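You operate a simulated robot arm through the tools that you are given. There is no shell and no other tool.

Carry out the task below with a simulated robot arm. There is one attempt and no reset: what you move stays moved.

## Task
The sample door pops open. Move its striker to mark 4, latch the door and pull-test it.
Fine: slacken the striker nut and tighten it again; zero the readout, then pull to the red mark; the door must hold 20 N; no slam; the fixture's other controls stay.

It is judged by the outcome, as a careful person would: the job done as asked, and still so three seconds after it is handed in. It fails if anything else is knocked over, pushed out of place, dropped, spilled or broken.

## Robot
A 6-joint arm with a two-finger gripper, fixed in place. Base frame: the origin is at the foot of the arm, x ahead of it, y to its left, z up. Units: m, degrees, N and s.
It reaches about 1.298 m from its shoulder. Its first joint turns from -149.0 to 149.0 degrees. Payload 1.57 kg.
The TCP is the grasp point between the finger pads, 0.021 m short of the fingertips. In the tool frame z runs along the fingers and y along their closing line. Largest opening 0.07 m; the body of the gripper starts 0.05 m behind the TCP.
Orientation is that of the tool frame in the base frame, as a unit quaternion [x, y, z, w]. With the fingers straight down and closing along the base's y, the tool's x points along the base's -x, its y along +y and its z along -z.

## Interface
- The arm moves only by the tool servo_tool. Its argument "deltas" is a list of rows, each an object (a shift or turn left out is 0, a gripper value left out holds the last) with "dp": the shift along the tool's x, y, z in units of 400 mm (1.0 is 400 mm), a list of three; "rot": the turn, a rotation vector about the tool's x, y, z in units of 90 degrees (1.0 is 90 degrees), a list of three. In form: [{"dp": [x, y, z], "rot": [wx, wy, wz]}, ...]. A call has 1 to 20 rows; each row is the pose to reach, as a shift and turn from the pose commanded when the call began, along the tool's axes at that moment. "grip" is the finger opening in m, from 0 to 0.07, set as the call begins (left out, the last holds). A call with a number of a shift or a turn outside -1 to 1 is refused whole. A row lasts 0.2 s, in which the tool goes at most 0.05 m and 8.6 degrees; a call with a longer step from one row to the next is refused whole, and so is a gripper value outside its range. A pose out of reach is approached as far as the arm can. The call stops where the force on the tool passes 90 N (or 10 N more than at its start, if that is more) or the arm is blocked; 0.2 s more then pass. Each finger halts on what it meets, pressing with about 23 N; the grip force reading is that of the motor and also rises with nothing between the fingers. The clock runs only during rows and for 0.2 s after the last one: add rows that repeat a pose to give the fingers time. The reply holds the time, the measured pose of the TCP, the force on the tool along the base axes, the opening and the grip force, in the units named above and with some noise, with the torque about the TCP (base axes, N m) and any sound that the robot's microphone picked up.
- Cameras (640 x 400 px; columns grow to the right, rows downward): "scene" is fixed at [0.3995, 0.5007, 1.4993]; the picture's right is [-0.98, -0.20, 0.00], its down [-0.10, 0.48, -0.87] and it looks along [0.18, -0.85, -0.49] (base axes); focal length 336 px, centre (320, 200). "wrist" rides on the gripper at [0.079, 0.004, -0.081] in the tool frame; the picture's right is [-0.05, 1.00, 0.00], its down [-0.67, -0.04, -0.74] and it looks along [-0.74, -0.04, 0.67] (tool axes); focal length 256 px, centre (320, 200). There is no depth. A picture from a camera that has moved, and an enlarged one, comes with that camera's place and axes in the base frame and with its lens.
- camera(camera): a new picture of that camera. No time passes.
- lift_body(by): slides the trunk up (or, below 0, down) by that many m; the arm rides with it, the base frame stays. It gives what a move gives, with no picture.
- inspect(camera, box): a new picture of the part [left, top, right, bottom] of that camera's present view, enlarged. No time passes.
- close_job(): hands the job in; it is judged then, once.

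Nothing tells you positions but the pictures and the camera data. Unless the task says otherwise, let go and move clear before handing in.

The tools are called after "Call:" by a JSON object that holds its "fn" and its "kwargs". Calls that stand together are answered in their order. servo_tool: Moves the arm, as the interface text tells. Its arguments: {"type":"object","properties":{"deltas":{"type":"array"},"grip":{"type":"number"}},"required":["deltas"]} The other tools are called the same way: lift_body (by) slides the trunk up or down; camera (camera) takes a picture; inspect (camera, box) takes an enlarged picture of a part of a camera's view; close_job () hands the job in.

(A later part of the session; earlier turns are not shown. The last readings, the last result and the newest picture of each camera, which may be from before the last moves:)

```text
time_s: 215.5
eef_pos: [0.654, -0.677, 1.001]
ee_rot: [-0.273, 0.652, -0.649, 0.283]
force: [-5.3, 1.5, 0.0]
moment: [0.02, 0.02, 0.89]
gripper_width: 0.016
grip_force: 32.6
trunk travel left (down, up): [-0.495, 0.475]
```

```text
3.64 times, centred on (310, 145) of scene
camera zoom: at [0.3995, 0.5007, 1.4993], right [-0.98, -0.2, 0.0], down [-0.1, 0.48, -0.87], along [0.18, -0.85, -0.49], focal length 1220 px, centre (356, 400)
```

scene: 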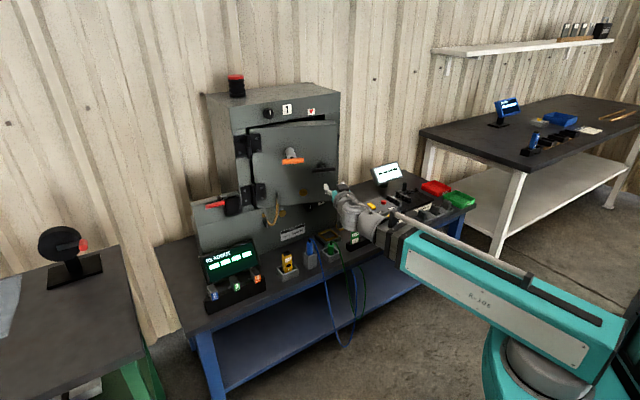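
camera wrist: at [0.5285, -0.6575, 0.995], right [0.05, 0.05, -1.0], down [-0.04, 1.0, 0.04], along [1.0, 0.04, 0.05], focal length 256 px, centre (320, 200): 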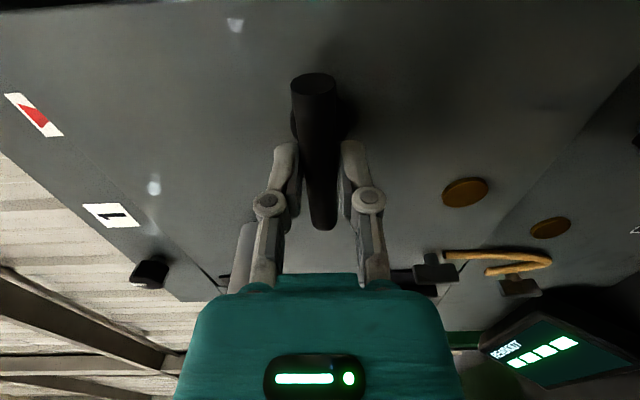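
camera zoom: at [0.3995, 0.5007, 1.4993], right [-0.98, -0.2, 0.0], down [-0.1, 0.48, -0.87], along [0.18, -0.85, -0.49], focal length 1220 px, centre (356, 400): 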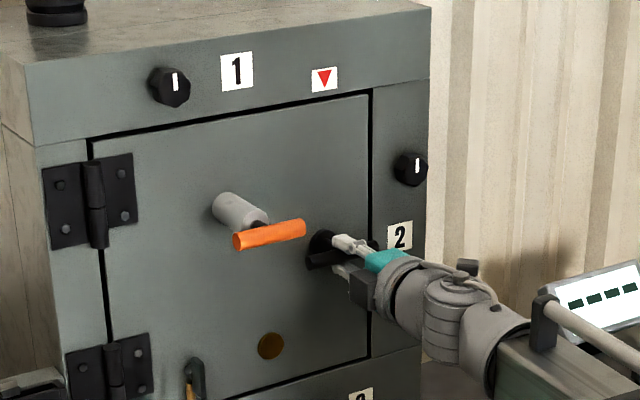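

Call:
{"fn": "servo_tool", "kwargs": {"deltas": [{"dp": [0, 0, 0.005]}, {"dp": [0, 0, 0.01]}, {"dp": [0, 0, 0.01]}]}}

Call:
{"fn": "servo_tool", "kwargs": {"deltas": [{"dp": [0, 0, 0.005]}, {"dp": [0, 0, 0.01]}, {"dp": [0, 0, 0.01]}]}}

Call:
{"fn": "inspect", "kwargs": {"camera": "scene", "box": [280, 90, 340, 200]}}

```text
time_s: 216.3
eef_pos: [0.6558, -0.6778, 1.0014]
ee_rot: [-0.273, 0.652, -0.649, 0.282]
force: [-18.2, 17.1, -14.9]
moment: [0.22, 0.27, -0.06]
gripper_width: 0.0161
grip_force: 32.0
trunk travel left (down, up): [-0.495, 0.475]
```

```text
time_s: 217.1
eef_pos: [0.6593, -0.6818, 0.9998]
ee_rot: [-0.273, 0.652, -0.649, 0.283]
force: [-16.4, 17.3, -16.2]
moment: [0.24, 0.25, 0.1]
gripper_width: 0.0158
grip_force: 32.2
trunk travel left (down, up): [-0.495, 0.475]
```

```text
3.64 times, centred on (310, 145) of scene
camera zoom: at [0.3995, 0.5007, 1.4993], right [-0.98, -0.2, 0.0], down [-0.1, 0.48, -0.87], along [0.18, -0.85, -0.49], focal length 1220 px, centre (356, 400)
```

zoom: 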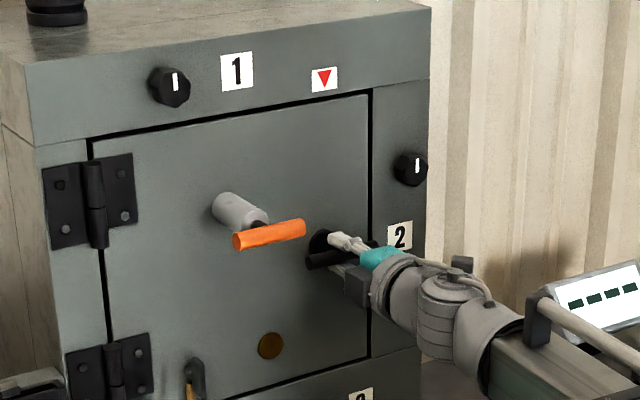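

The door is against its stop (about 25 N). I ease the push slightly and begin turning the handle clockwise to engage the latch.

Call:
{"fn": "servo_tool", "kwargs": {"deltas": [{"dp": [0, 0, -0.004], "rot": [0, 0, 0]}, {"dp": [0, 0, -0.004], "rot": [0, 0, 0.06]}, {"dp": [0, 0, -0.004], "rot": [0, 0, 0.12]}, {"dp": [0, 0, -0.004], "rot": [0, 0, 0.18]}, {"dp": [0, 0, -0.004], "rot": [0, 0, 0.24]}, {"dp": [0, 0, -0.004], "rot": [0, 0, 0.3]}]}}

Call:
{"fn": "inspect", "kwargs": {"camera": "scene", "box": [280, 90, 340, 200]}}

Call:
{"fn": "camera", "kwargs": {"camera": "wrist"}}

```text
time_s: 218.5
eef_pos: [0.6591, -0.68, 0.9989]
ee_rot: [-0.113, 0.698, -0.564, 0.426]
force: [3.2, -2.1, 6.9]
moment: [0.11, 0.15, -0.75]
gripper_width: 0.0156
grip_force: 31.8
trunk travel left (down, up): [-0.495, 0.475]
```

```text
3.64 times, centred on (310, 145) of scene
camera zoom: at [0.3995, 0.5007, 1.4993], right [-0.98, -0.2, 0.0], down [-0.1, 0.48, -0.87], along [0.18, -0.85, -0.49], focal length 1220 px, centre (356, 400)
```

zoom: 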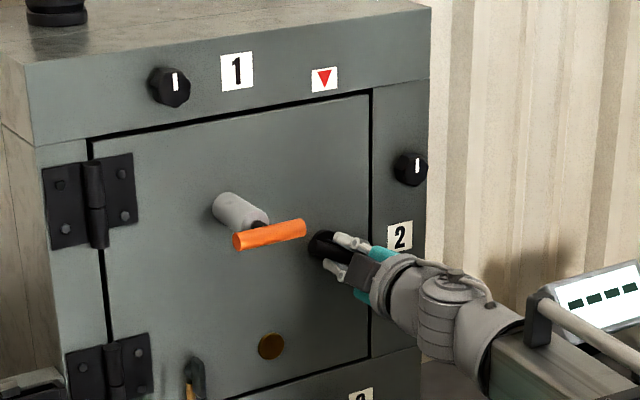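

```text
taken
camera wrist: at [0.553, -0.674, 0.9594], right [0.36, 0.37, -0.86], down [-0.14, 0.93, 0.34], along [0.92, 0.0, 0.38], focal length 256 px, centre (320, 200)
```

wrist: 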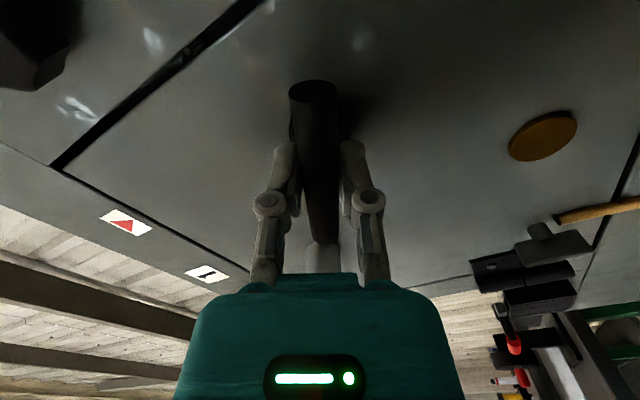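

Call:
{"fn": "servo_tool", "kwargs": {"deltas": [{"rot": [0, 0, 0.07]}, {"rot": [0, 0, 0.14]}, {"rot": [0, 0, 0.21]}, {"rot": [0, 0, 0.28]}, {"rot": [0, 0, 0.35]}]}}

Call:
{"fn": "servo_tool", "kwargs": {"deltas": [{"rot": [0, 0, 0.07]}, {"rot": [0, 0, 0.14]}, {"rot": [0, 0, 0.21]}, {"rot": [0, 0, 0.28]}, {"rot": [0, 0, 0.35]}]}}

Call:
{"fn": "inspect", "kwargs": {"camera": "scene", "box": [280, 90, 340, 200]}}

Call:
{"fn": "camera", "kwargs": {"camera": "wrist"}}

```text
time_s: 219.7
eef_pos: [0.6589, -0.6798, 0.9991]
ee_rot: [0.08, 0.702, -0.427, 0.564]
force: [0.7, 2.0, -1.5]
moment: [-0.62, -0.6, 0.31]
gripper_width: 0.0162
grip_force: 32.2
trunk travel left (down, up): [-0.495, 0.475]
```

```text
time_s: 220.9
eef_pos: [0.6591, -0.6819, 0.9991]
ee_rot: [0.268, 0.654, -0.258, 0.659]
force: [4.1, 0.7, 0.8]
moment: [-0.36, 0.07, -0.28]
gripper_width: 0.0159
grip_force: 32.4
trunk travel left (down, up): [-0.495, 0.475]
```

```text
3.64 times, centred on (310, 145) of scene
camera zoom: at [0.3995, 0.5007, 1.4993], right [-0.98, -0.2, 0.0], down [-0.1, 0.48, -0.87], along [0.18, -0.85, -0.49], focal length 1220 px, centre (356, 400)
```

zoom: 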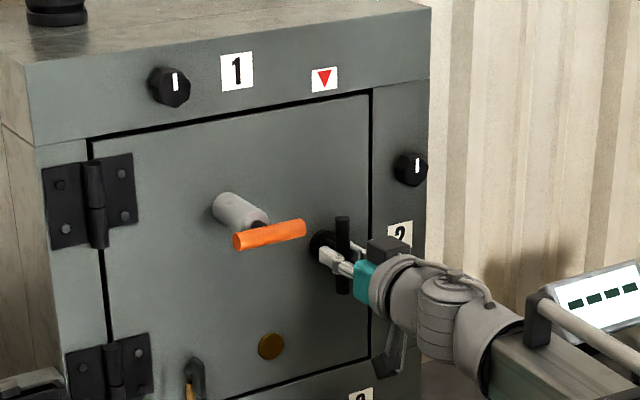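

```text
taken
camera wrist: at [0.6042, -0.6207, 0.9206], right [0.69, 0.72, 0.07], down [-0.57, 0.48, 0.67], along [0.45, -0.5, 0.74], focal length 256 px, centre (320, 200)
```

wrist: 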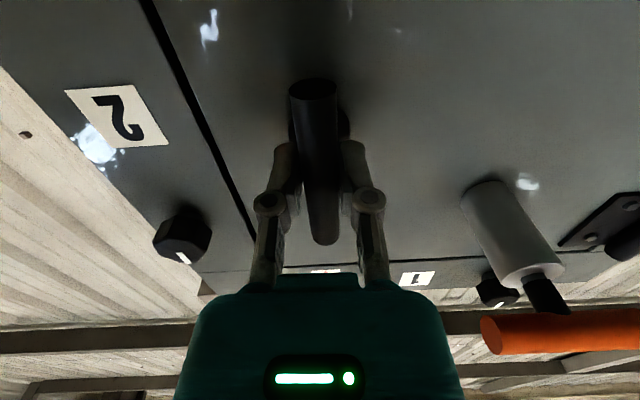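

The handle is vertical now and starting to resist. I check whether it's at its stop with a little more turn.

Call:
{"fn": "servo_tool", "kwargs": {"deltas": [{"rot": [0, 0, 0.05]}, {"rot": [0, 0, 0.1]}, {"rot": [0, 0, 0.1]}]}}

Call:
{"fn": "inspect", "kwargs": {"camera": "wrist", "box": [200, 50, 440, 250]}}

Call:
{"fn": "inspect", "kwargs": {"camera": "scene", "box": [280, 110, 340, 200]}}

```text
time_s: 221.7
eef_pos: [0.6598, -0.6806, 0.9977]
ee_rot: [0.318, 0.631, -0.206, 0.677]
force: [6.2, 3.8, -2.8]
moment: [-0.41, 0.44, 0.05]
gripper_width: 0.0176
grip_force: 31.6
trunk travel left (down, up): [-0.495, 0.475]
```

```text
2.00 times, centred on (320, 150) of wrist
camera zoom: at [0.6128, -0.6115, 0.9222], right [0.67, 0.71, 0.22], down [-0.64, 0.41, 0.65], along [0.37, -0.58, 0.73], focal length 512 px, centre (320, 300)
```

zoom: 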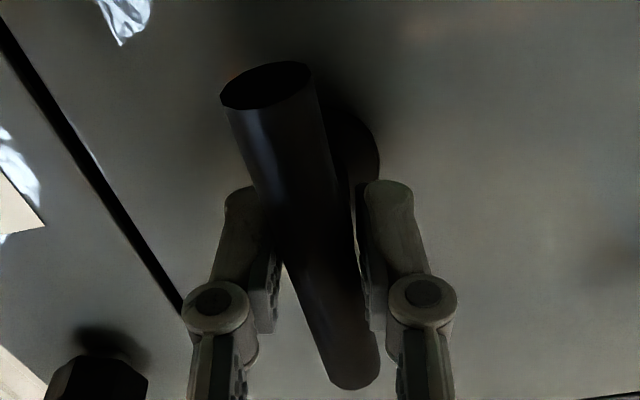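

```text
4.44 times, centred on (310, 155) of scene
camera zoom: at [0.3995, 0.5007, 1.4993], right [-0.98, -0.2, 0.0], down [-0.1, 0.48, -0.87], along [0.18, -0.85, -0.49], focal length 1492 px, centre (364, 400)
```

zoom: 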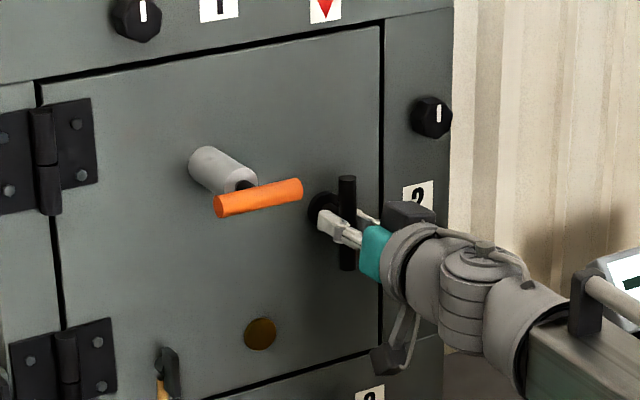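

The handle is at its latched stop. I straighten, release it, and back away.

Call:
{"fn": "servo_tool", "kwargs": {"deltas": [{"rot": [0, 0, -0.05]}, {"rot": [0, 0, -0.1]}]}}

Call:
{"fn": "servo_tool", "kwargs": {"deltas": [{"dp": [0, 0, 0]}, {"dp": [0, 0, 0]}, {"dp": [0, 0, 0]}, {"dp": [0, 0, -0.08]}, {"dp": [0, 0, -0.17]}, {"dp": [0, 0, -0.27]}], "grip": 0.05}}

Call:
{"fn": "camera", "kwargs": {"camera": "wrist"}}

Call:
{"fn": "inspect", "kwargs": {"camera": "scene", "box": [230, 80, 380, 220]}}

```text
time_s: 222.3
eef_pos: [0.6591, -0.6808, 0.9996]
ee_rot: [0.268, 0.654, -0.259, 0.658]
force: [6.6, 2.0, 1.1]
moment: [0.19, 0.09, -0.31]
gripper_width: 0.016
grip_force: 32.2
trunk travel left (down, up): [-0.495, 0.475]
```

```text
time_s: 223.7
eef_pos: [0.5807, -0.6059, 0.9985]
ee_rot: [0.268, 0.654, -0.259, 0.658]
force: [0.4, -1.1, -0.1]
moment: [0.02, -0.01, 0.03]
gripper_width: 0.0501
grip_force: 0.0
trunk travel left (down, up): [-0.495, 0.475]
```

```text
taken
camera wrist: at [0.5254, -0.5458, 0.9206], right [0.69, 0.72, 0.07], down [-0.57, 0.48, 0.67], along [0.45, -0.5, 0.74], focal length 256 px, centre (320, 200)
```

wrist: 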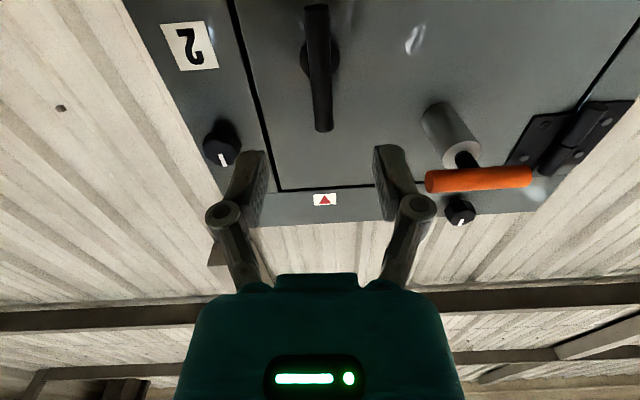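

```text
2.86 times, centred on (305, 150) of scene
camera zoom: at [0.3995, 0.5007, 1.4993], right [-0.98, -0.2, 0.0], down [-0.1, 0.48, -0.87], along [0.18, -0.85, -0.49], focal length 959 px, centre (363, 343)
```

zoom: 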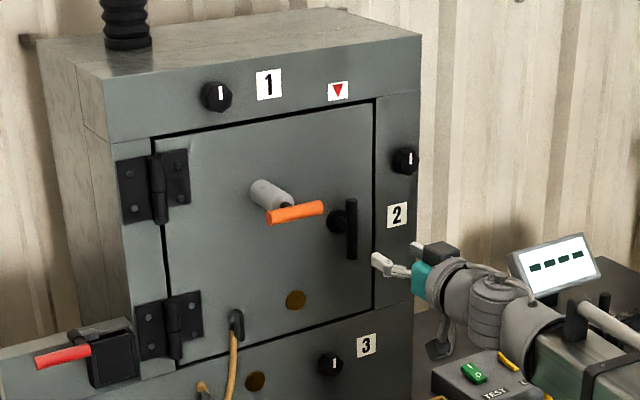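

The door stays shut and latched. Next is zeroing the readout with the red ZERO button on the box. I first clear the gauge's T-handle sideways, then raise.

Call:
{"fn": "servo_tool", "kwargs": {"deltas": [{"dp": [0, -0.05, -0.06]}, {"dp": [0, -0.1, -0.14]}, {"dp": [0, -0.15, -0.22]}], "grip": 0.0}}

Call:
{"fn": "lift_body", "kwargs": {"by": 0.2}}

Call:
{"fn": "servo_tool", "kwargs": {"deltas": [{"rot": [0, 0.09, 0]}, {"rot": [0, 0.18, 0]}, {"rot": [0, 0.27, 0]}, {"rot": [0, 0.36, 0]}, {"rot": [0, 0.45, 0]}, {"rot": [0, 0.54, 0]}, {"rot": [0, 0.63, 0]}, {"rot": [0, 0.72, 0]}, {"rot": [0, 0.81, 0]}, {"rot": [0, 0.9, 0]}, {"rot": [0, 0.99, 0]}]}}

Call:
{"fn": "camera", "kwargs": {"camera": "wrist"}}

Call:
{"fn": "camera", "kwargs": {"camera": "scene"}}

```text
time_s: 224.5
eef_pos: [0.4745, -0.5887, 1.0008]
ee_rot: [0.267, 0.654, -0.259, 0.658]
force: [0.7, -0.6, 0.0]
moment: [-0.01, 0.01, 0.0]
gripper_width: 0.0
grip_force: 22.9
trunk travel left (down, up): [-0.495, 0.475]
```

```text
time_s: 226.7
eef_pos: [0.4761, -0.588, 1.1998]
ee_rot: [0.267, 0.654, -0.259, 0.659]
force: [0.3, 0.0, -0.7]
moment: [-0.02, 0.0, 0.01]
gripper_width: 0.0
grip_force: 23.2
trunk travel left (down, up): [-0.695, 0.275]
```

```text
time_s: 229.1
eef_pos: [0.4711, -0.5896, 1.0203]
ee_rot: [0.368, 0.919, 0.109, 0.087]
force: [0.8, -0.4, -0.5]
moment: [0.0, -0.03, -0.02]
gripper_width: 0.0
grip_force: 23.4
out of reach, approached as far as the arm can: row 1, 2, 3, 4, 5, 6, 7, 8, 9, 10, 11
trunk travel left (down, up): [-0.695, 0.275]
```

```text
taken
camera wrist: at [0.3977, -0.5418, 1.0934], right [0.69, 0.67, 0.27], down [0.27, -0.59, 0.76], along [0.67, -0.46, -0.59], focal length 256 px, centre (320, 200)
```

wrist: 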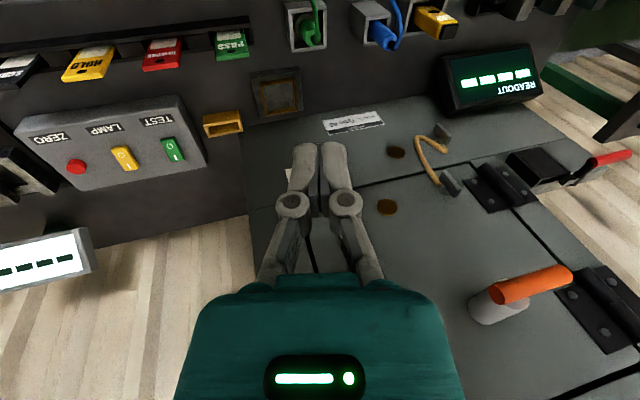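

```text
taken
```

scene: 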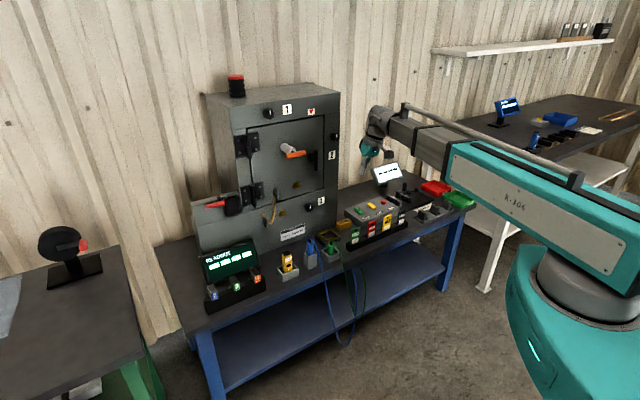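

I've located the ZERO button at about (0.387, -1.024, 0.649). I reset the pose with a tiny lift, then move above it with the fingers straight down.

Call:
{"fn": "lift_body", "kwargs": {"by": 0.002}}

Call:
{"fn": "servo_tool", "kwargs": {"deltas": [{"dp": [-0.0604, -0.09, -0.0198], "rot": [0.0171, 0.0052, 0]}, {"dp": [-0.1208, -0.1805, -0.0396], "rot": [0.0343, 0.0103, 0]}, {"dp": [-0.1812, -0.2708, -0.0594], "rot": [0.0514, 0.0155, 0]}, {"dp": [-0.2416, -0.361, -0.0792], "rot": [0.0685, 0.0207, 0]}, {"dp": [-0.302, -0.4513, -0.099], "rot": [0.0857, 0.0259, 0]}, {"dp": [-0.3624, -0.5415, -0.1188], "rot": [0.1028, 0.031, 0]}, {"dp": [-0.4228, -0.6318, -0.1386], "rot": [0.1199, 0.0362, 0]}, {"dp": [-0.4832, -0.722, -0.1584], "rot": [0.137, 0.0414, 0]}, {"dp": [-0.5436, -0.8123, -0.1782], "rot": [0.1542, 0.0465, 0]}, {"dp": [-0.604, -0.9025, -0.198], "rot": [0.1713, 0.0517, 0]}, {"dp": [-0.604, -0.9025, -0.198], "rot": [0.1713, 0.0517, 0]}]}}

Call:
{"fn": "camera", "kwargs": {"camera": "wrist"}}

Call:
{"fn": "camera", "kwargs": {"camera": "scene"}}

```text
time_s: 229.6
eef_pos: [0.4699, -0.5887, 1.023]
ee_rot: [0.368, 0.919, 0.108, 0.089]
force: [0.5, -1.2, 0.8]
moment: [0.01, -0.01, 0.01]
gripper_width: 0.0
grip_force: 23.1
trunk travel left (down, up): [-0.697, 0.273]
```

```text
time_s: 232.0
eef_pos: [0.3846, -1.0224, 1.0228]
ee_rot: [0.367, 0.919, 0.083, 0.113]
force: [-0.2, -0.9, 0.1]
moment: [0.05, -0.01, -0.03]
gripper_width: 0.0002
grip_force: 22.6
out of reach, approached as far as the arm can: row 2, 3, 4, 5, 6, 7, 8, 9, 10, 11
trunk travel left (down, up): [-0.697, 0.273]
```

```text
taken
camera wrist: at [0.3098, -0.9705, 1.0903], right [0.69, 0.68, 0.24], down [0.24, -0.54, 0.81], along [0.68, -0.5, -0.54], focal length 256 px, centre (320, 200)
```

wrist: 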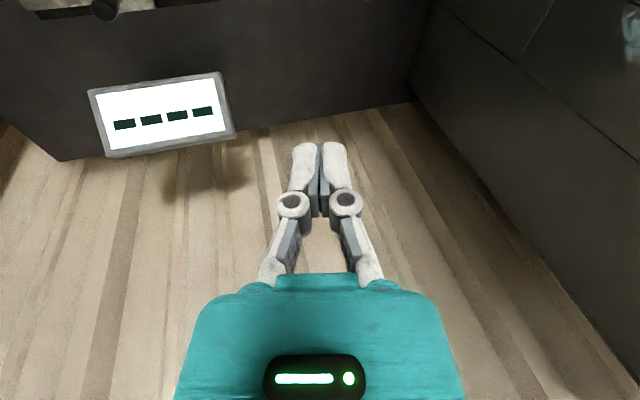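

```text
taken
```

scene: 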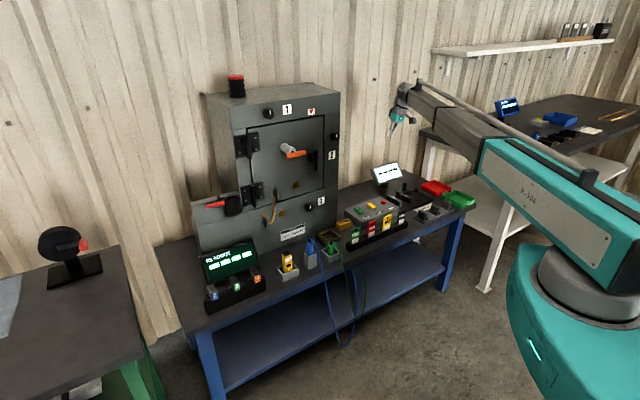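

Call:
{"fn": "servo_tool", "kwargs": {"deltas": [{"dp": [0, 0, 0.025]}, {"dp": [0, 0, 0.045]}, {"dp": [0, 0, 0.045]}]}}

Call:
{"fn": "camera", "kwargs": {"camera": "wrist"}}

```text
time_s: 232.8
eef_pos: [0.3903, -1.0211, 1.0221]
ee_rot: [0.369, 0.919, 0.083, 0.113]
force: [0.3, 0.0, -0.1]
moment: [0.03, -0.03, 0.02]
gripper_width: 0.0
grip_force: 23.3
out of reach, approached as far as the arm can: row 1, 2, 3
trunk travel left (down, up): [-0.697, 0.273]
```

```text
taken
camera wrist: at [0.3158, -0.969, 1.0904], right [0.69, 0.68, 0.24], down [0.24, -0.54, 0.81], along [0.68, -0.5, -0.54], focal length 256 px, centre (320, 200)
```

wrist: 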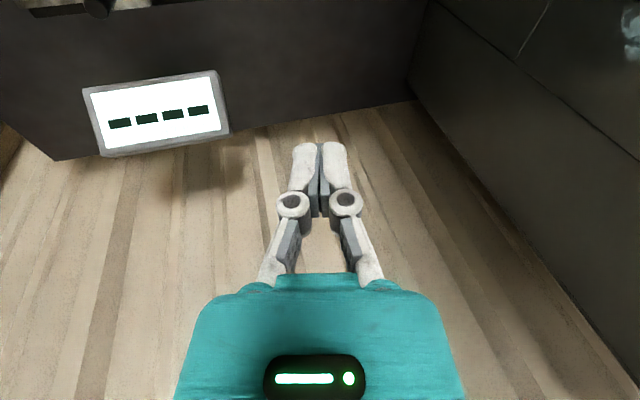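

The tool holds a 16° tilt here, which is fine for pressing. I lower part-way to see the button under the fingertips.

Call:
{"fn": "lift_body", "kwargs": {"by": -0.21}}

Call:
{"fn": "camera", "kwargs": {"camera": "wrist"}}

Call:
{"fn": "inspect", "kwargs": {"camera": "scene", "box": [330, 140, 450, 250]}}

```text
time_s: 235.0
eef_pos: [0.3893, -1.0206, 0.812]
ee_rot: [0.368, 0.919, 0.083, 0.114]
force: [-0.2, 0.3, 1.2]
moment: [-0.02, -0.01, 0.01]
gripper_width: 0.0001
grip_force: 23.2
trunk travel left (down, up): [-0.487, 0.483]
```

```text
taken
camera wrist: at [0.3157, -0.9689, 0.8805], right [0.69, 0.68, 0.24], down [0.24, -0.54, 0.81], along [0.68, -0.5, -0.54], focal length 256 px, centre (320, 200)
```

wrist: 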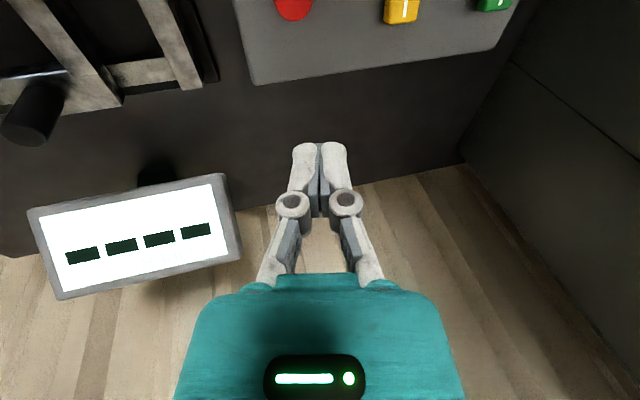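

```text
3.64 times, centred on (390, 195) of scene
camera zoom: at [0.3995, 0.5007, 1.4993], right [-0.98, -0.2, 0.0], down [-0.1, 0.48, -0.87], along [0.18, -0.85, -0.49], focal length 1220 px, centre (66, 218)
```

zoom: 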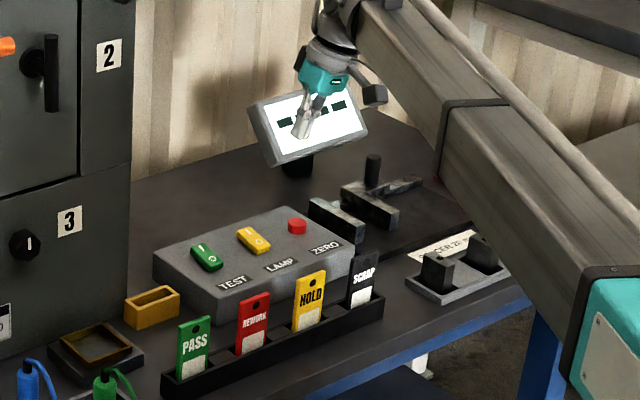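

Call:
{"fn": "servo_tool", "kwargs": {"deltas": [{"dp": [0.0226, 0.0164, 0]}, {"dp": [0.0452, 0.0328, 0.001]}, {"dp": [0.0452, 0.0328, 0.001]}]}}

Call:
{"fn": "lift_body", "kwargs": {"by": -0.08}}

Call:
{"fn": "camera", "kwargs": {"camera": "wrist"}}

Call:
{"fn": "inspect", "kwargs": {"camera": "wrist", "box": [240, 0, 400, 200]}}

Call:
{"fn": "inspect", "kwargs": {"camera": "scene", "box": [350, 150, 430, 225]}}

```text
time_s: 235.8
eef_pos: [0.3857, -0.9995, 0.8122]
ee_rot: [0.369, 0.919, 0.082, 0.114]
force: [-0.5, -0.2, -1.1]
moment: [-0.01, -0.03, -0.01]
gripper_width: 0.0
grip_force: 22.6
trunk travel left (down, up): [-0.487, 0.483]
```

```text
time_s: 237.0
eef_pos: [0.3868, -0.9993, 0.7323]
ee_rot: [0.368, 0.919, 0.082, 0.114]
force: [0.6, -0.6, 0.6]
moment: [0.02, 0.01, -0.04]
gripper_width: 0.0001
grip_force: 23.9
trunk travel left (down, up): [-0.407, 0.563]
```

```text
taken
camera wrist: at [0.3117, -0.9471, 0.8004], right [0.69, 0.68, 0.24], down [0.24, -0.54, 0.81], along [0.68, -0.5, -0.54], focal length 256 px, centre (320, 200)
```

wrist: 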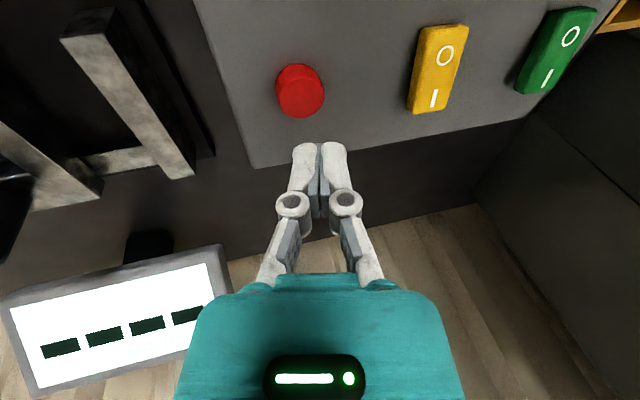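

```text
2.00 times, centred on (320, 100) of wrist
camera zoom: at [0.3117, -0.9471, 0.8004], right [0.69, 0.68, 0.24], down [0.24, -0.54, 0.81], along [0.68, -0.5, -0.54], focal length 512 px, centre (320, 400)
```

zoom: 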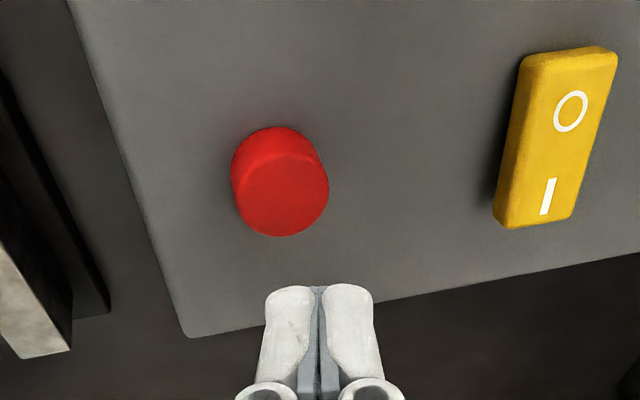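

```text
5.33 times, centred on (390, 188) of scene
camera zoom: at [0.3995, 0.5007, 1.4993], right [-0.98, -0.2, 0.0], down [-0.1, 0.48, -0.87], along [0.18, -0.85, -0.49], focal length 1790 px, centre (-53, 267)
```

zoom: 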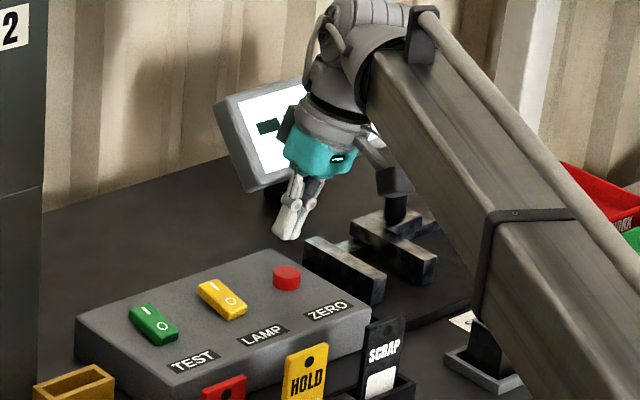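

Call:
{"fn": "servo_tool", "kwargs": {"deltas": [{"dp": [0.0105, 0.0005, 0]}, {"dp": [0.0105, 0.0005, 0]}]}}

Call:
{"fn": "lift_body", "kwargs": {"by": -0.034}}

Call:
{"fn": "inspect", "kwargs": {"camera": "wrist", "box": [240, 40, 400, 200]}}

Call:
{"fn": "inspect", "kwargs": {"camera": "scene", "box": [350, 150, 430, 225]}}

```text
time_s: 237.6
eef_pos: [0.3841, -0.9962, 0.7326]
ee_rot: [0.369, 0.919, 0.083, 0.112]
force: [0.7, 0.6, -0.6]
moment: [-0.02, -0.02, 0.0]
gripper_width: 0.0001
grip_force: 23.0
trunk travel left (down, up): [-0.407, 0.563]
```

```text
time_s: 238.4
eef_pos: [0.3834, -0.9966, 0.6993]
ee_rot: [0.368, 0.919, 0.082, 0.114]
force: [0.3, -1.4, 1.7]
moment: [-0.01, 0.01, 0.03]
gripper_width: 0.0002
grip_force: 23.4
trunk travel left (down, up): [-0.373, 0.597]
heard: click
```

```text
2.50 times, centred on (320, 120) of wrist
camera zoom: at [0.3087, -0.9439, 0.7665], right [0.69, 0.68, 0.24], down [0.24, -0.54, 0.81], along [0.68, -0.5, -0.54], focal length 640 px, centre (320, 400)
```

zoom: 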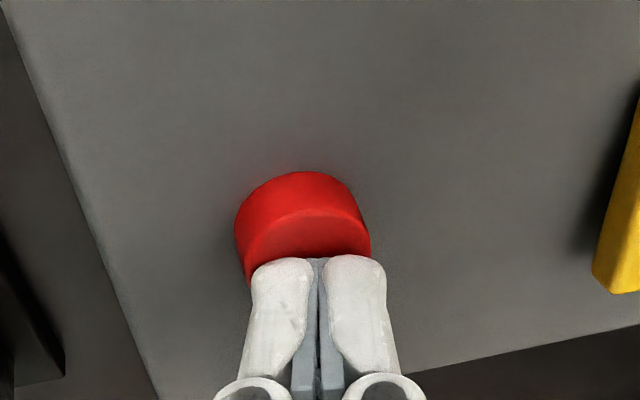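

```text
5.33 times, centred on (390, 188) of scene
camera zoom: at [0.3995, 0.5007, 1.4993], right [-0.98, -0.2, 0.0], down [-0.1, 0.48, -0.87], along [0.18, -0.85, -0.49], focal length 1790 px, centre (-53, 267)
```

zoom: 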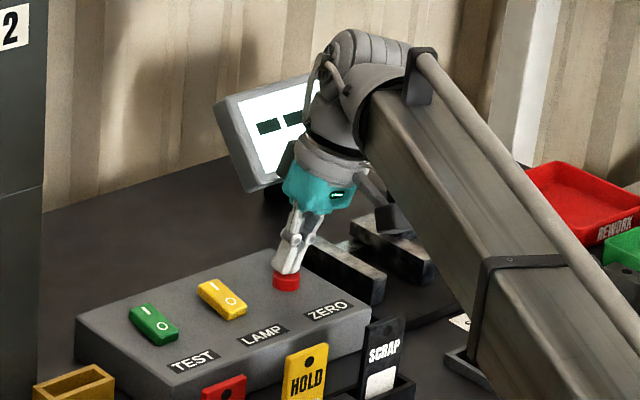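

A click was heard: the button is pressed. I raise and check the displays.

Call:
{"fn": "lift_body", "kwargs": {"by": 0.05}}

Call:
{"fn": "inspect", "kwargs": {"camera": "scene", "box": [190, 230, 310, 305]}}

Call:
{"fn": "inspect", "kwargs": {"camera": "scene", "box": [350, 150, 430, 225]}}

Call:
{"fn": "camera", "kwargs": {"camera": "wrist"}}

```text
time_s: 239.3
eef_pos: [0.3839, -0.9967, 0.7474]
ee_rot: [0.368, 0.919, 0.084, 0.113]
force: [-0.3, 0.0, -0.1]
moment: [-0.02, -0.04, 0.01]
gripper_width: 0.0
grip_force: 23.3
trunk travel left (down, up): [-0.423, 0.547]
```

```text
5.33 times, centred on (250, 268) of scene
camera zoom: at [0.3995, 0.5007, 1.4993], right [-0.98, -0.2, 0.0], down [-0.1, 0.48, -0.87], along [0.18, -0.85, -0.49], focal length 1790 px, centre (693, -160)
```

zoom: 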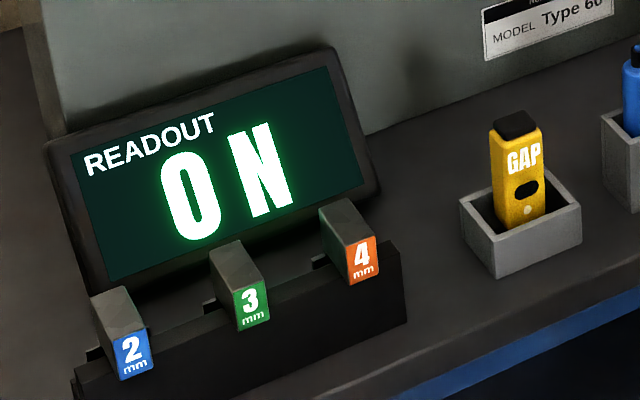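

```text
5.33 times, centred on (390, 188) of scene
camera zoom: at [0.3995, 0.5007, 1.4993], right [-0.98, -0.2, 0.0], down [-0.1, 0.48, -0.87], along [0.18, -0.85, -0.49], focal length 1790 px, centre (-53, 267)
```

zoom: 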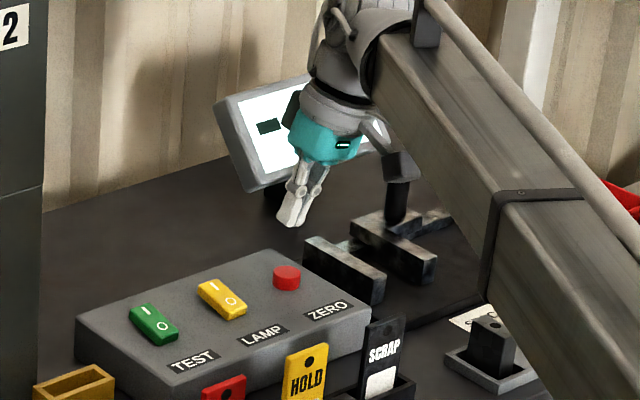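

```text
taken
camera wrist: at [0.3088, -0.944, 0.8164], right [0.69, 0.68, 0.24], down [0.24, -0.54, 0.81], along [0.68, -0.5, -0.54], focal length 256 px, centre (320, 200)
```

wrist: 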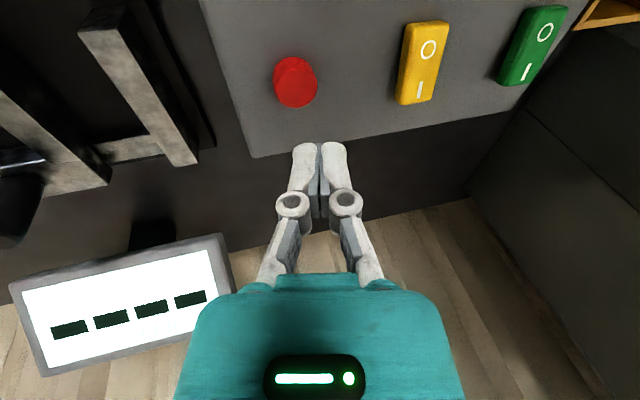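

The READOUT now shows 0 N. Next, the pull test: I raise and travel back in front of the door, clear of everything.

Call:
{"fn": "lift_body", "kwargs": {"by": 0.5}}

Call:
{"fn": "servo_tool", "kwargs": {"deltas": [{"dp": [0.058, 0.089, 0.013]}, {"dp": [0.116, 0.178, 0.026]}, {"dp": [0.173, 0.267, 0.039]}, {"dp": [0.231, 0.356, 0.052]}, {"dp": [0.289, 0.444, 0.065]}, {"dp": [0.347, 0.533, 0.078]}, {"dp": [0.404, 0.622, 0.091]}, {"dp": [0.462, 0.711, 0.104]}, {"dp": [0.52, 0.8, 0.1165]}, {"dp": [0.52, 0.8, 0.1165]}]}}

Call:
{"fn": "lift_body", "kwargs": {"by": 0.001}}

```text
refused: 0.5 is not a number from -0.4 to 0.4
```

```text
time_s: 241.5
eef_pos: [0.4612, -0.6186, 0.7496]
ee_rot: [0.368, 0.919, 0.086, 0.116]
force: [-0.3, -0.9, -0.9]
moment: [-0.01, 0.04, -0.01]
gripper_width: 0.0
grip_force: 23.2
trunk travel left (down, up): [-0.423, 0.547]
```

```text
time_s: 242.0
eef_pos: [0.4607, -0.6197, 0.7499]
ee_rot: [0.367, 0.919, 0.086, 0.116]
force: [-0.2, 0.4, 0.0]
moment: [-0.03, 0.02, 0.0]
gripper_width: 0.0001
grip_force: 23.0
trunk travel left (down, up): [-0.424, 0.546]
```

That lift was refused (limit 0.4), so the sideways move happened low. No contact was reported; I check nothing was disturbed.

Call:
{"fn": "camera", "kwargs": {"camera": "scene"}}

Call:
{"fn": "inspect", "kwargs": {"camera": "scene", "box": [335, 155, 435, 245]}}

Call:
{"fn": "camera", "kwargs": {"camera": "wrist"}}

```text
taken
```

scene: 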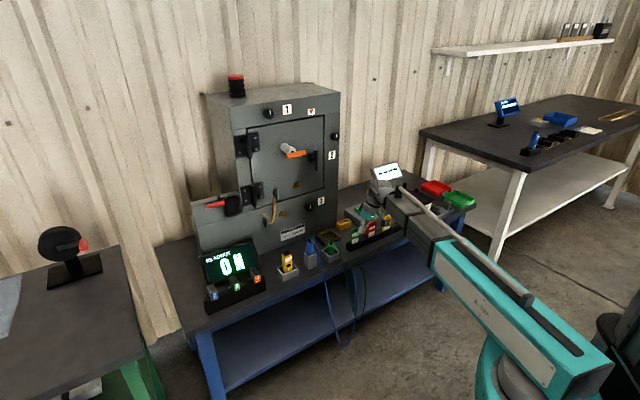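

```text
4.44 times, centred on (385, 200) of scene
camera zoom: at [0.3995, 0.5007, 1.4993], right [-0.98, -0.2, 0.0], down [-0.1, 0.48, -0.87], along [0.18, -0.85, -0.49], focal length 1492 px, centre (31, 200)
```

zoom: 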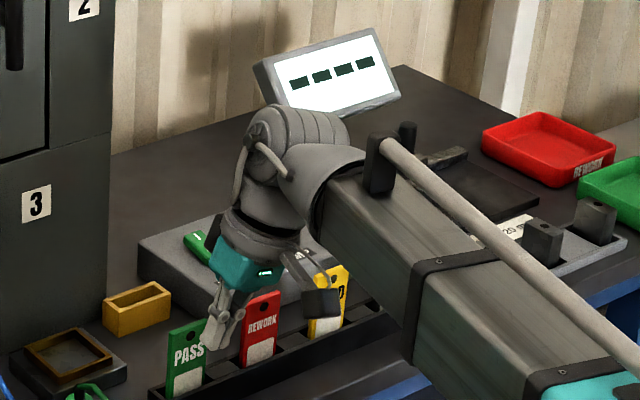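

```text
taken
camera wrist: at [0.3851, -0.5672, 0.8175], right [0.69, 0.68, 0.25], down [0.24, -0.54, 0.8], along [0.68, -0.5, -0.54], focal length 256 px, centre (320, 200)
```

wrist: 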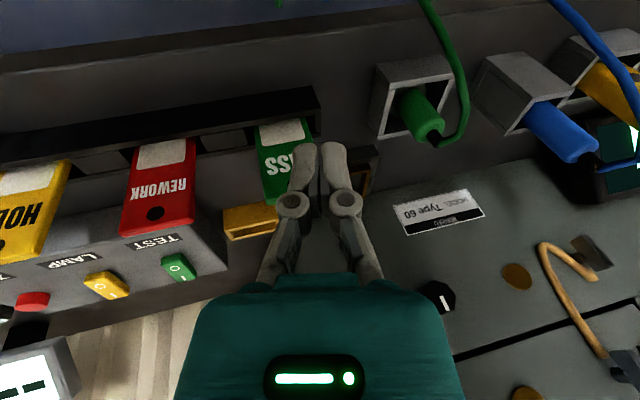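

Nothing was disturbed: all tags, rockers and plugs are in place. I raise straight up now.

Call:
{"fn": "lift_body", "kwargs": {"by": 0.4}}

Call:
{"fn": "inspect", "kwargs": {"camera": "scene", "box": [335, 155, 435, 245]}}

Call:
{"fn": "inspect", "kwargs": {"camera": "scene", "box": [250, 120, 330, 180]}}

Call:
{"fn": "camera", "kwargs": {"camera": "wrist"}}

```text
time_s: 245.8
eef_pos: [0.4606, -0.6199, 1.1501]
ee_rot: [0.368, 0.918, 0.087, 0.116]
force: [-0.3, -0.3, 0.3]
moment: [0.02, -0.03, 0.03]
gripper_width: 0.0
grip_force: 23.0
trunk travel left (down, up): [-0.824, 0.146]
```

```text
4.44 times, centred on (385, 200) of scene
camera zoom: at [0.3995, 0.5007, 1.4993], right [-0.98, -0.2, 0.0], down [-0.1, 0.48, -0.87], along [0.18, -0.85, -0.49], focal length 1492 px, centre (31, 200)
```

zoom: 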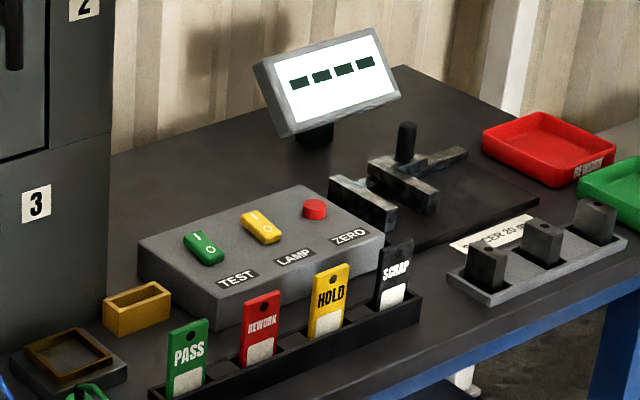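

```text
6.67 times, centred on (290, 150) of scene
camera zoom: at [0.3995, 0.5007, 1.4993], right [-0.98, -0.2, 0.0], down [-0.1, 0.48, -0.87], along [0.18, -0.85, -0.49], focal length 2237 px, centre (520, 533)
```

zoom: 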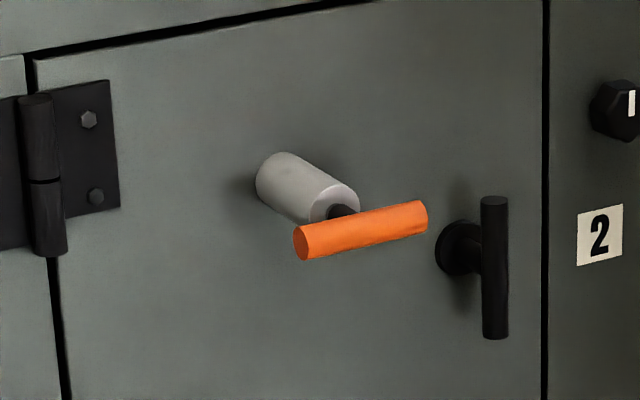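

```text
taken
camera wrist: at [0.3851, -0.5672, 1.2175], right [0.69, 0.68, 0.25], down [0.24, -0.54, 0.8], along [0.68, -0.5, -0.54], focal length 256 px, centre (320, 200)
```

wrist: 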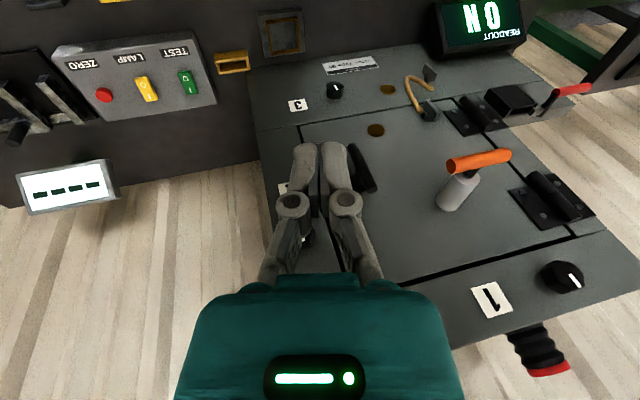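

All intact. I straighten the fingers down and move over the gauge's orange T-handle (center ≈ (0.708, -0.563, 1.065)).

Call:
{"fn": "servo_tool", "kwargs": {"deltas": [{"dp": [-0.0454, 0.0842, 0.0323], "rot": [0.0267, 0.0155, 0.0042]}, {"dp": [-0.0908, 0.1683, 0.0647], "rot": [0.0534, 0.031, 0.0084]}, {"dp": [-0.1363, 0.2525, 0.097], "rot": [0.0802, 0.0466, 0.0126]}, {"dp": [-0.1817, 0.3367, 0.1293], "rot": [0.1069, 0.0621, 0.0168]}, {"dp": [-0.2271, 0.4208, 0.1617], "rot": [0.1336, 0.0776, 0.021]}, {"dp": [-0.2725, 0.505, 0.194], "rot": [0.1603, 0.0931, 0.0252]}, {"dp": [-0.2725, 0.505, 0.194], "rot": [0.1603, 0.0931, 0.0252]}], "grip": 0.034}}

Call:
{"fn": "camera", "kwargs": {"camera": "wrist"}}

Call:
{"fn": "inspect", "kwargs": {"camera": "scene", "box": [250, 100, 350, 180]}}

```text
time_s: 247.4
eef_pos: [0.6458, -0.5876, 1.1494]
ee_rot: [0.345, 0.928, 0.121, 0.071]
force: [-0.3, -0.2, -0.4]
moment: [-0.01, -0.01, 0.0]
gripper_width: 0.0343
grip_force: 0.0
out of reach, approached as far as the arm can: row 1, 2, 3, 4, 5, 6, 7
trunk travel left (down, up): [-0.824, 0.146]
```

```text
taken
camera wrist: at [0.5706, -0.5468, 1.2255], right [0.66, 0.7, 0.28], down [0.32, -0.59, 0.74], along [0.68, -0.4, -0.62], focal length 256 px, centre (320, 200)
```

wrist: 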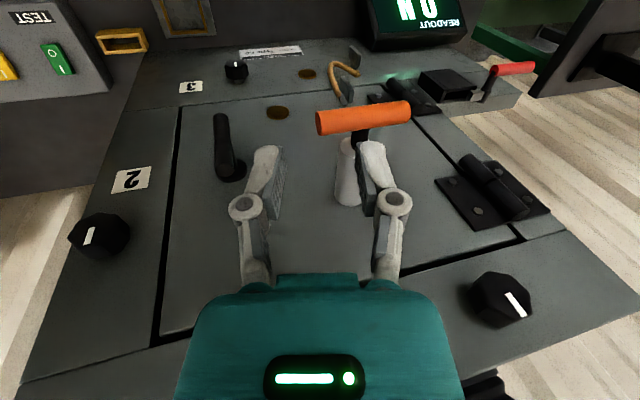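

```text
5.00 times, centred on (300, 140) of scene
camera zoom: at [0.3995, 0.5007, 1.4993], right [-0.98, -0.2, 0.0], down [-0.1, 0.48, -0.87], along [0.18, -0.85, -0.49], focal length 1678 px, centre (420, 500)
```

zoom: 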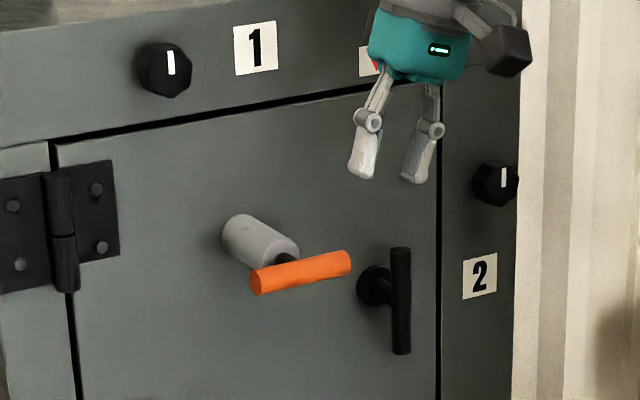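

The wrist is in an awkward branch (joint limit) here. I unwind it: back to horizontal, yaw past the forearm direction, then pitch down again.

Call:
{"fn": "servo_tool", "kwargs": {"deltas": [{"dp": [0.0268, 0.0139, -0.0416], "rot": [0.0159, -0.088, -0.0093]}, {"dp": [0.0535, 0.0278, -0.0833], "rot": [0.0318, -0.1759, -0.0186]}, {"dp": [0.0803, 0.0416, -0.1249], "rot": [0.0477, -0.2639, -0.028]}, {"dp": [0.1071, 0.0555, -0.1665], "rot": [0.0636, -0.3519, -0.0373]}, {"dp": [0.1339, 0.0694, -0.2082], "rot": [0.0795, -0.4399, -0.0466]}, {"dp": [0.1606, 0.0833, -0.2498], "rot": [0.0955, -0.5278, -0.0559]}, {"dp": [0.1874, 0.0972, -0.2915], "rot": [0.1114, -0.6158, -0.0652]}, {"dp": [0.2142, 0.111, -0.3331], "rot": [0.1273, -0.7038, -0.0745]}, {"dp": [0.241, 0.1249, -0.3747], "rot": [0.1432, -0.7918, -0.0839]}, {"dp": [0.2677, 0.1388, -0.4164], "rot": [0.1591, -0.8797, -0.0932]}, {"dp": [0.2945, 0.1527, -0.458], "rot": [0.175, -0.9677, -0.1025]}, {"dp": [0.2945, 0.1527, -0.458], "rot": [0.175, -0.9677, -0.1025]}], "grip": 0.034}}

Call:
{"fn": "lift_body", "kwargs": {"by": 0.001}}

```text
time_s: 250.1
eef_pos: [0.5583, -0.499, 1.3271]
ee_rot: [0.267, 0.659, -0.263, 0.652]
force: [-0.7, -0.1, -0.2]
moment: [0.0, 0.01, -0.02]
gripper_width: 0.0342
grip_force: 0.0
out of reach, approached as far as the arm can: row 1, 2, 3, 4, 5, 6, 7, 8, 9, 10, 11, 12
trunk travel left (down, up): [-0.824, 0.146]
```

```text
time_s: 250.6
eef_pos: [0.5581, -0.4996, 1.327]
ee_rot: [0.268, 0.66, -0.263, 0.651]
force: [0.0, -0.9, 0.9]
moment: [-0.01, -0.05, -0.01]
gripper_width: 0.0343
grip_force: 0.1
trunk travel left (down, up): [-0.825, 0.145]
```

Call:
{"fn": "servo_tool", "kwargs": {"deltas": [{"rot": [0.078, 0, 0]}, {"rot": [0.156, 0, 0]}, {"rot": [0.233, 0, 0]}, {"rot": [0.311, 0, 0]}, {"rot": [0.389, 0, 0]}, {"rot": [0.389, 0, 0]}]}}

Call:
{"fn": "servo_tool", "kwargs": {"deltas": [{"dp": [0.02, 0, 0], "rot": [0, 0.09, 0]}, {"dp": [0.05, 0, 0], "rot": [0, 0.18, 0]}, {"dp": [0.09, 0, 0], "rot": [0, 0.27, 0]}, {"dp": [0.14, 0, 0], "rot": [0, 0.36, 0]}, {"dp": [0.2, 0, 0], "rot": [0, 0.45, 0]}, {"dp": [0.26, 0, 0], "rot": [0, 0.54, 0]}, {"dp": [0.33, 0, 0], "rot": [0, 0.63, 0]}, {"dp": [0.39, 0, 0], "rot": [0, 0.72, 0]}, {"dp": [0.43, 0, 0], "rot": [0, 0.81, 0]}, {"dp": [0.46, 0, 0], "rot": [0, 0.9, 0]}, {"dp": [0.487, 0, 0], "rot": [0, 0.99, 0]}, {"dp": [0.487, 0, 0], "rot": [0, 0.99, 0]}]}}

Call:
{"fn": "lift_body", "kwargs": {"by": 0.001}}

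```text
time_s: 252.0
eef_pos: [0.5581, -0.4986, 1.3267]
ee_rot: [0.451, 0.55, -0.448, 0.541]
force: [-0.3, 0.6, 0.2]
moment: [0.01, -0.01, 0.02]
gripper_width: 0.0338
grip_force: 0.1
out of reach, approached as far as the arm can: row 1
trunk travel left (down, up): [-0.825, 0.145]
```

```text
time_s: 254.6
eef_pos: [0.5572, -0.4941, 1.1435]
ee_rot: [0.636, 0.772, -0.003, -0.001]
force: [-0.4, 0.5, 0.4]
moment: [-0.04, 0.0, 0.01]
gripper_width: 0.0339
grip_force: 0.1
out of reach, approached as far as the arm can: row 1, 2, 3, 4, 5, 6, 7, 8, 9, 11, 12
trunk travel left (down, up): [-0.825, 0.145]
```

```text
time_s: 255.1
eef_pos: [0.5583, -0.4971, 1.1437]
ee_rot: [0.637, 0.771, -0.004, 0.0]
force: [0.2, -0.1, 0.3]
moment: [-0.01, 0.04, -0.01]
gripper_width: 0.0336
grip_force: 0.1
trunk travel left (down, up): [-0.826, 0.144]
```

Now exactly fingers-down in a good branch. I yaw to align with the T-handle and move over it.

Call:
{"fn": "servo_tool", "kwargs": {"deltas": [{"dp": [-0.0366, 0.0607, 0], "rot": [0, 0, -0.0733]}, {"dp": [-0.0732, 0.1214, 0], "rot": [0, 0, -0.1467]}, {"dp": [-0.1098, 0.1821, 0], "rot": [0, 0, -0.22]}, {"dp": [-0.1464, 0.2428, 0], "rot": [0, 0, -0.2933]}, {"dp": [-0.183, 0.3035, 0], "rot": [0, 0, -0.3667]}, {"dp": [-0.183, 0.3035, 0], "rot": [0, 0, -0.3667]}]}}

Call:
{"fn": "camera", "kwargs": {"camera": "wrist"}}

Call:
{"fn": "inspect", "kwargs": {"camera": "scene", "box": [250, 100, 350, 180]}}

```text
time_s: 256.5
eef_pos: [0.6915, -0.545, 1.1442]
ee_rot: [0.389, 0.921, -0.003, -0.001]
force: [0.0, 0.2, 0.4]
moment: [-0.04, 0.02, 0.02]
gripper_width: 0.0339
grip_force: 0.1
trunk travel left (down, up): [-0.826, 0.144]
```

```text
taken
camera wrist: at [0.6392, -0.4848, 1.226], right [0.75, 0.66, -0.01], down [0.44, -0.5, 0.74], along [0.49, -0.56, -0.67], focal length 256 px, centre (320, 200)
```

wrist: 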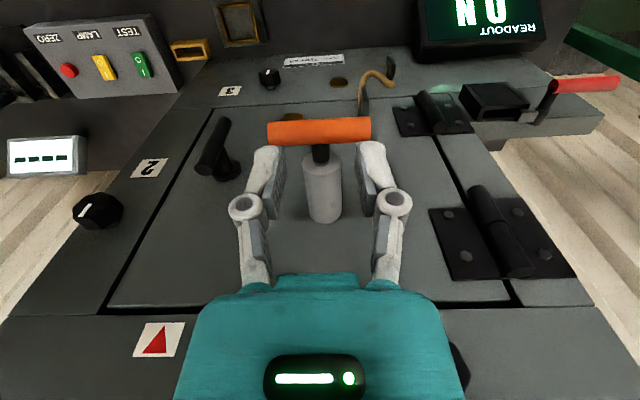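

```text
5.00 times, centred on (300, 140) of scene
camera zoom: at [0.3995, 0.5007, 1.4993], right [-0.98, -0.2, 0.0], down [-0.1, 0.48, -0.87], along [0.18, -0.85, -0.49], focal length 1678 px, centre (420, 500)
```

zoom: 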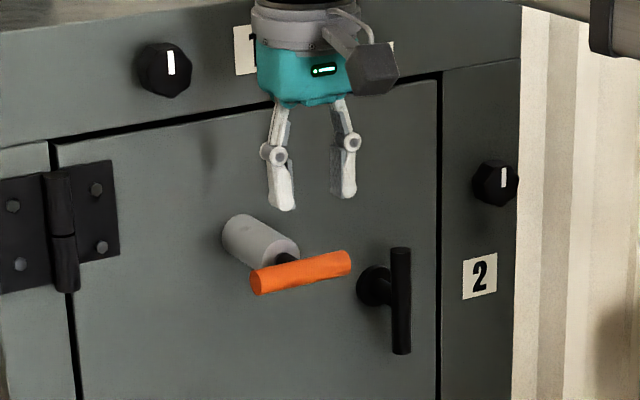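

The T-handle is right between and below the fingers. I zoom in to judge the gap behind the bar.

Call:
{"fn": "inspect", "kwargs": {"camera": "wrist", "box": [250, 100, 400, 230]}}

Call:
{"fn": "inspect", "kwargs": {"camera": "scene", "box": [275, 135, 315, 165]}}

```text
3.08 times, centred on (325, 165) of wrist
camera zoom: at [0.6392, -0.4848, 1.226], right [0.75, 0.66, -0.01], down [0.44, -0.5, 0.74], along [0.49, -0.56, -0.67], focal length 788 px, centre (305, 308)
```

zoom: 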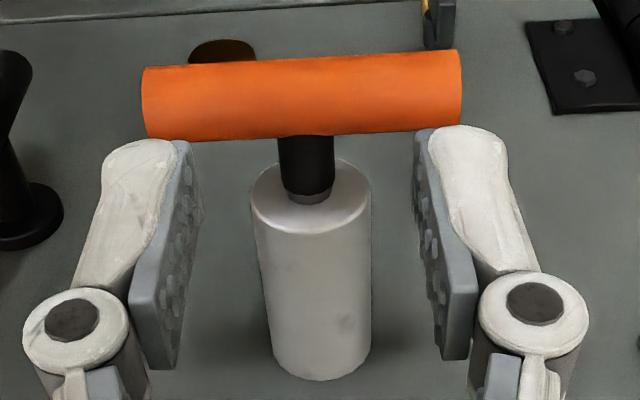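

```text
13.33 times, centred on (295, 150) of scene
camera zoom: at [0.3995, 0.5007, 1.4993], right [-0.98, -0.2, 0.0], down [-0.1, 0.48, -0.87], along [0.18, -0.85, -0.49], focal length 4475 px, centre (653, 867)
```

zoom: 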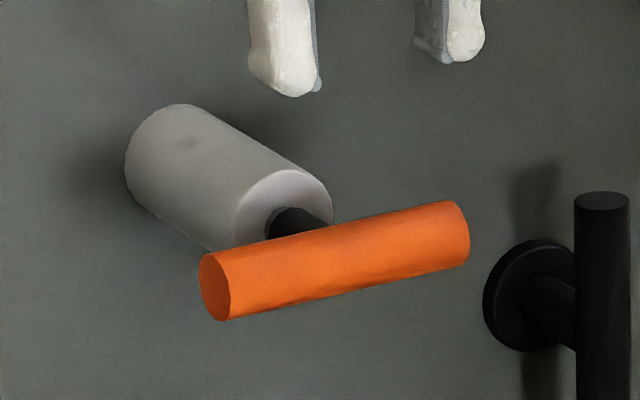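

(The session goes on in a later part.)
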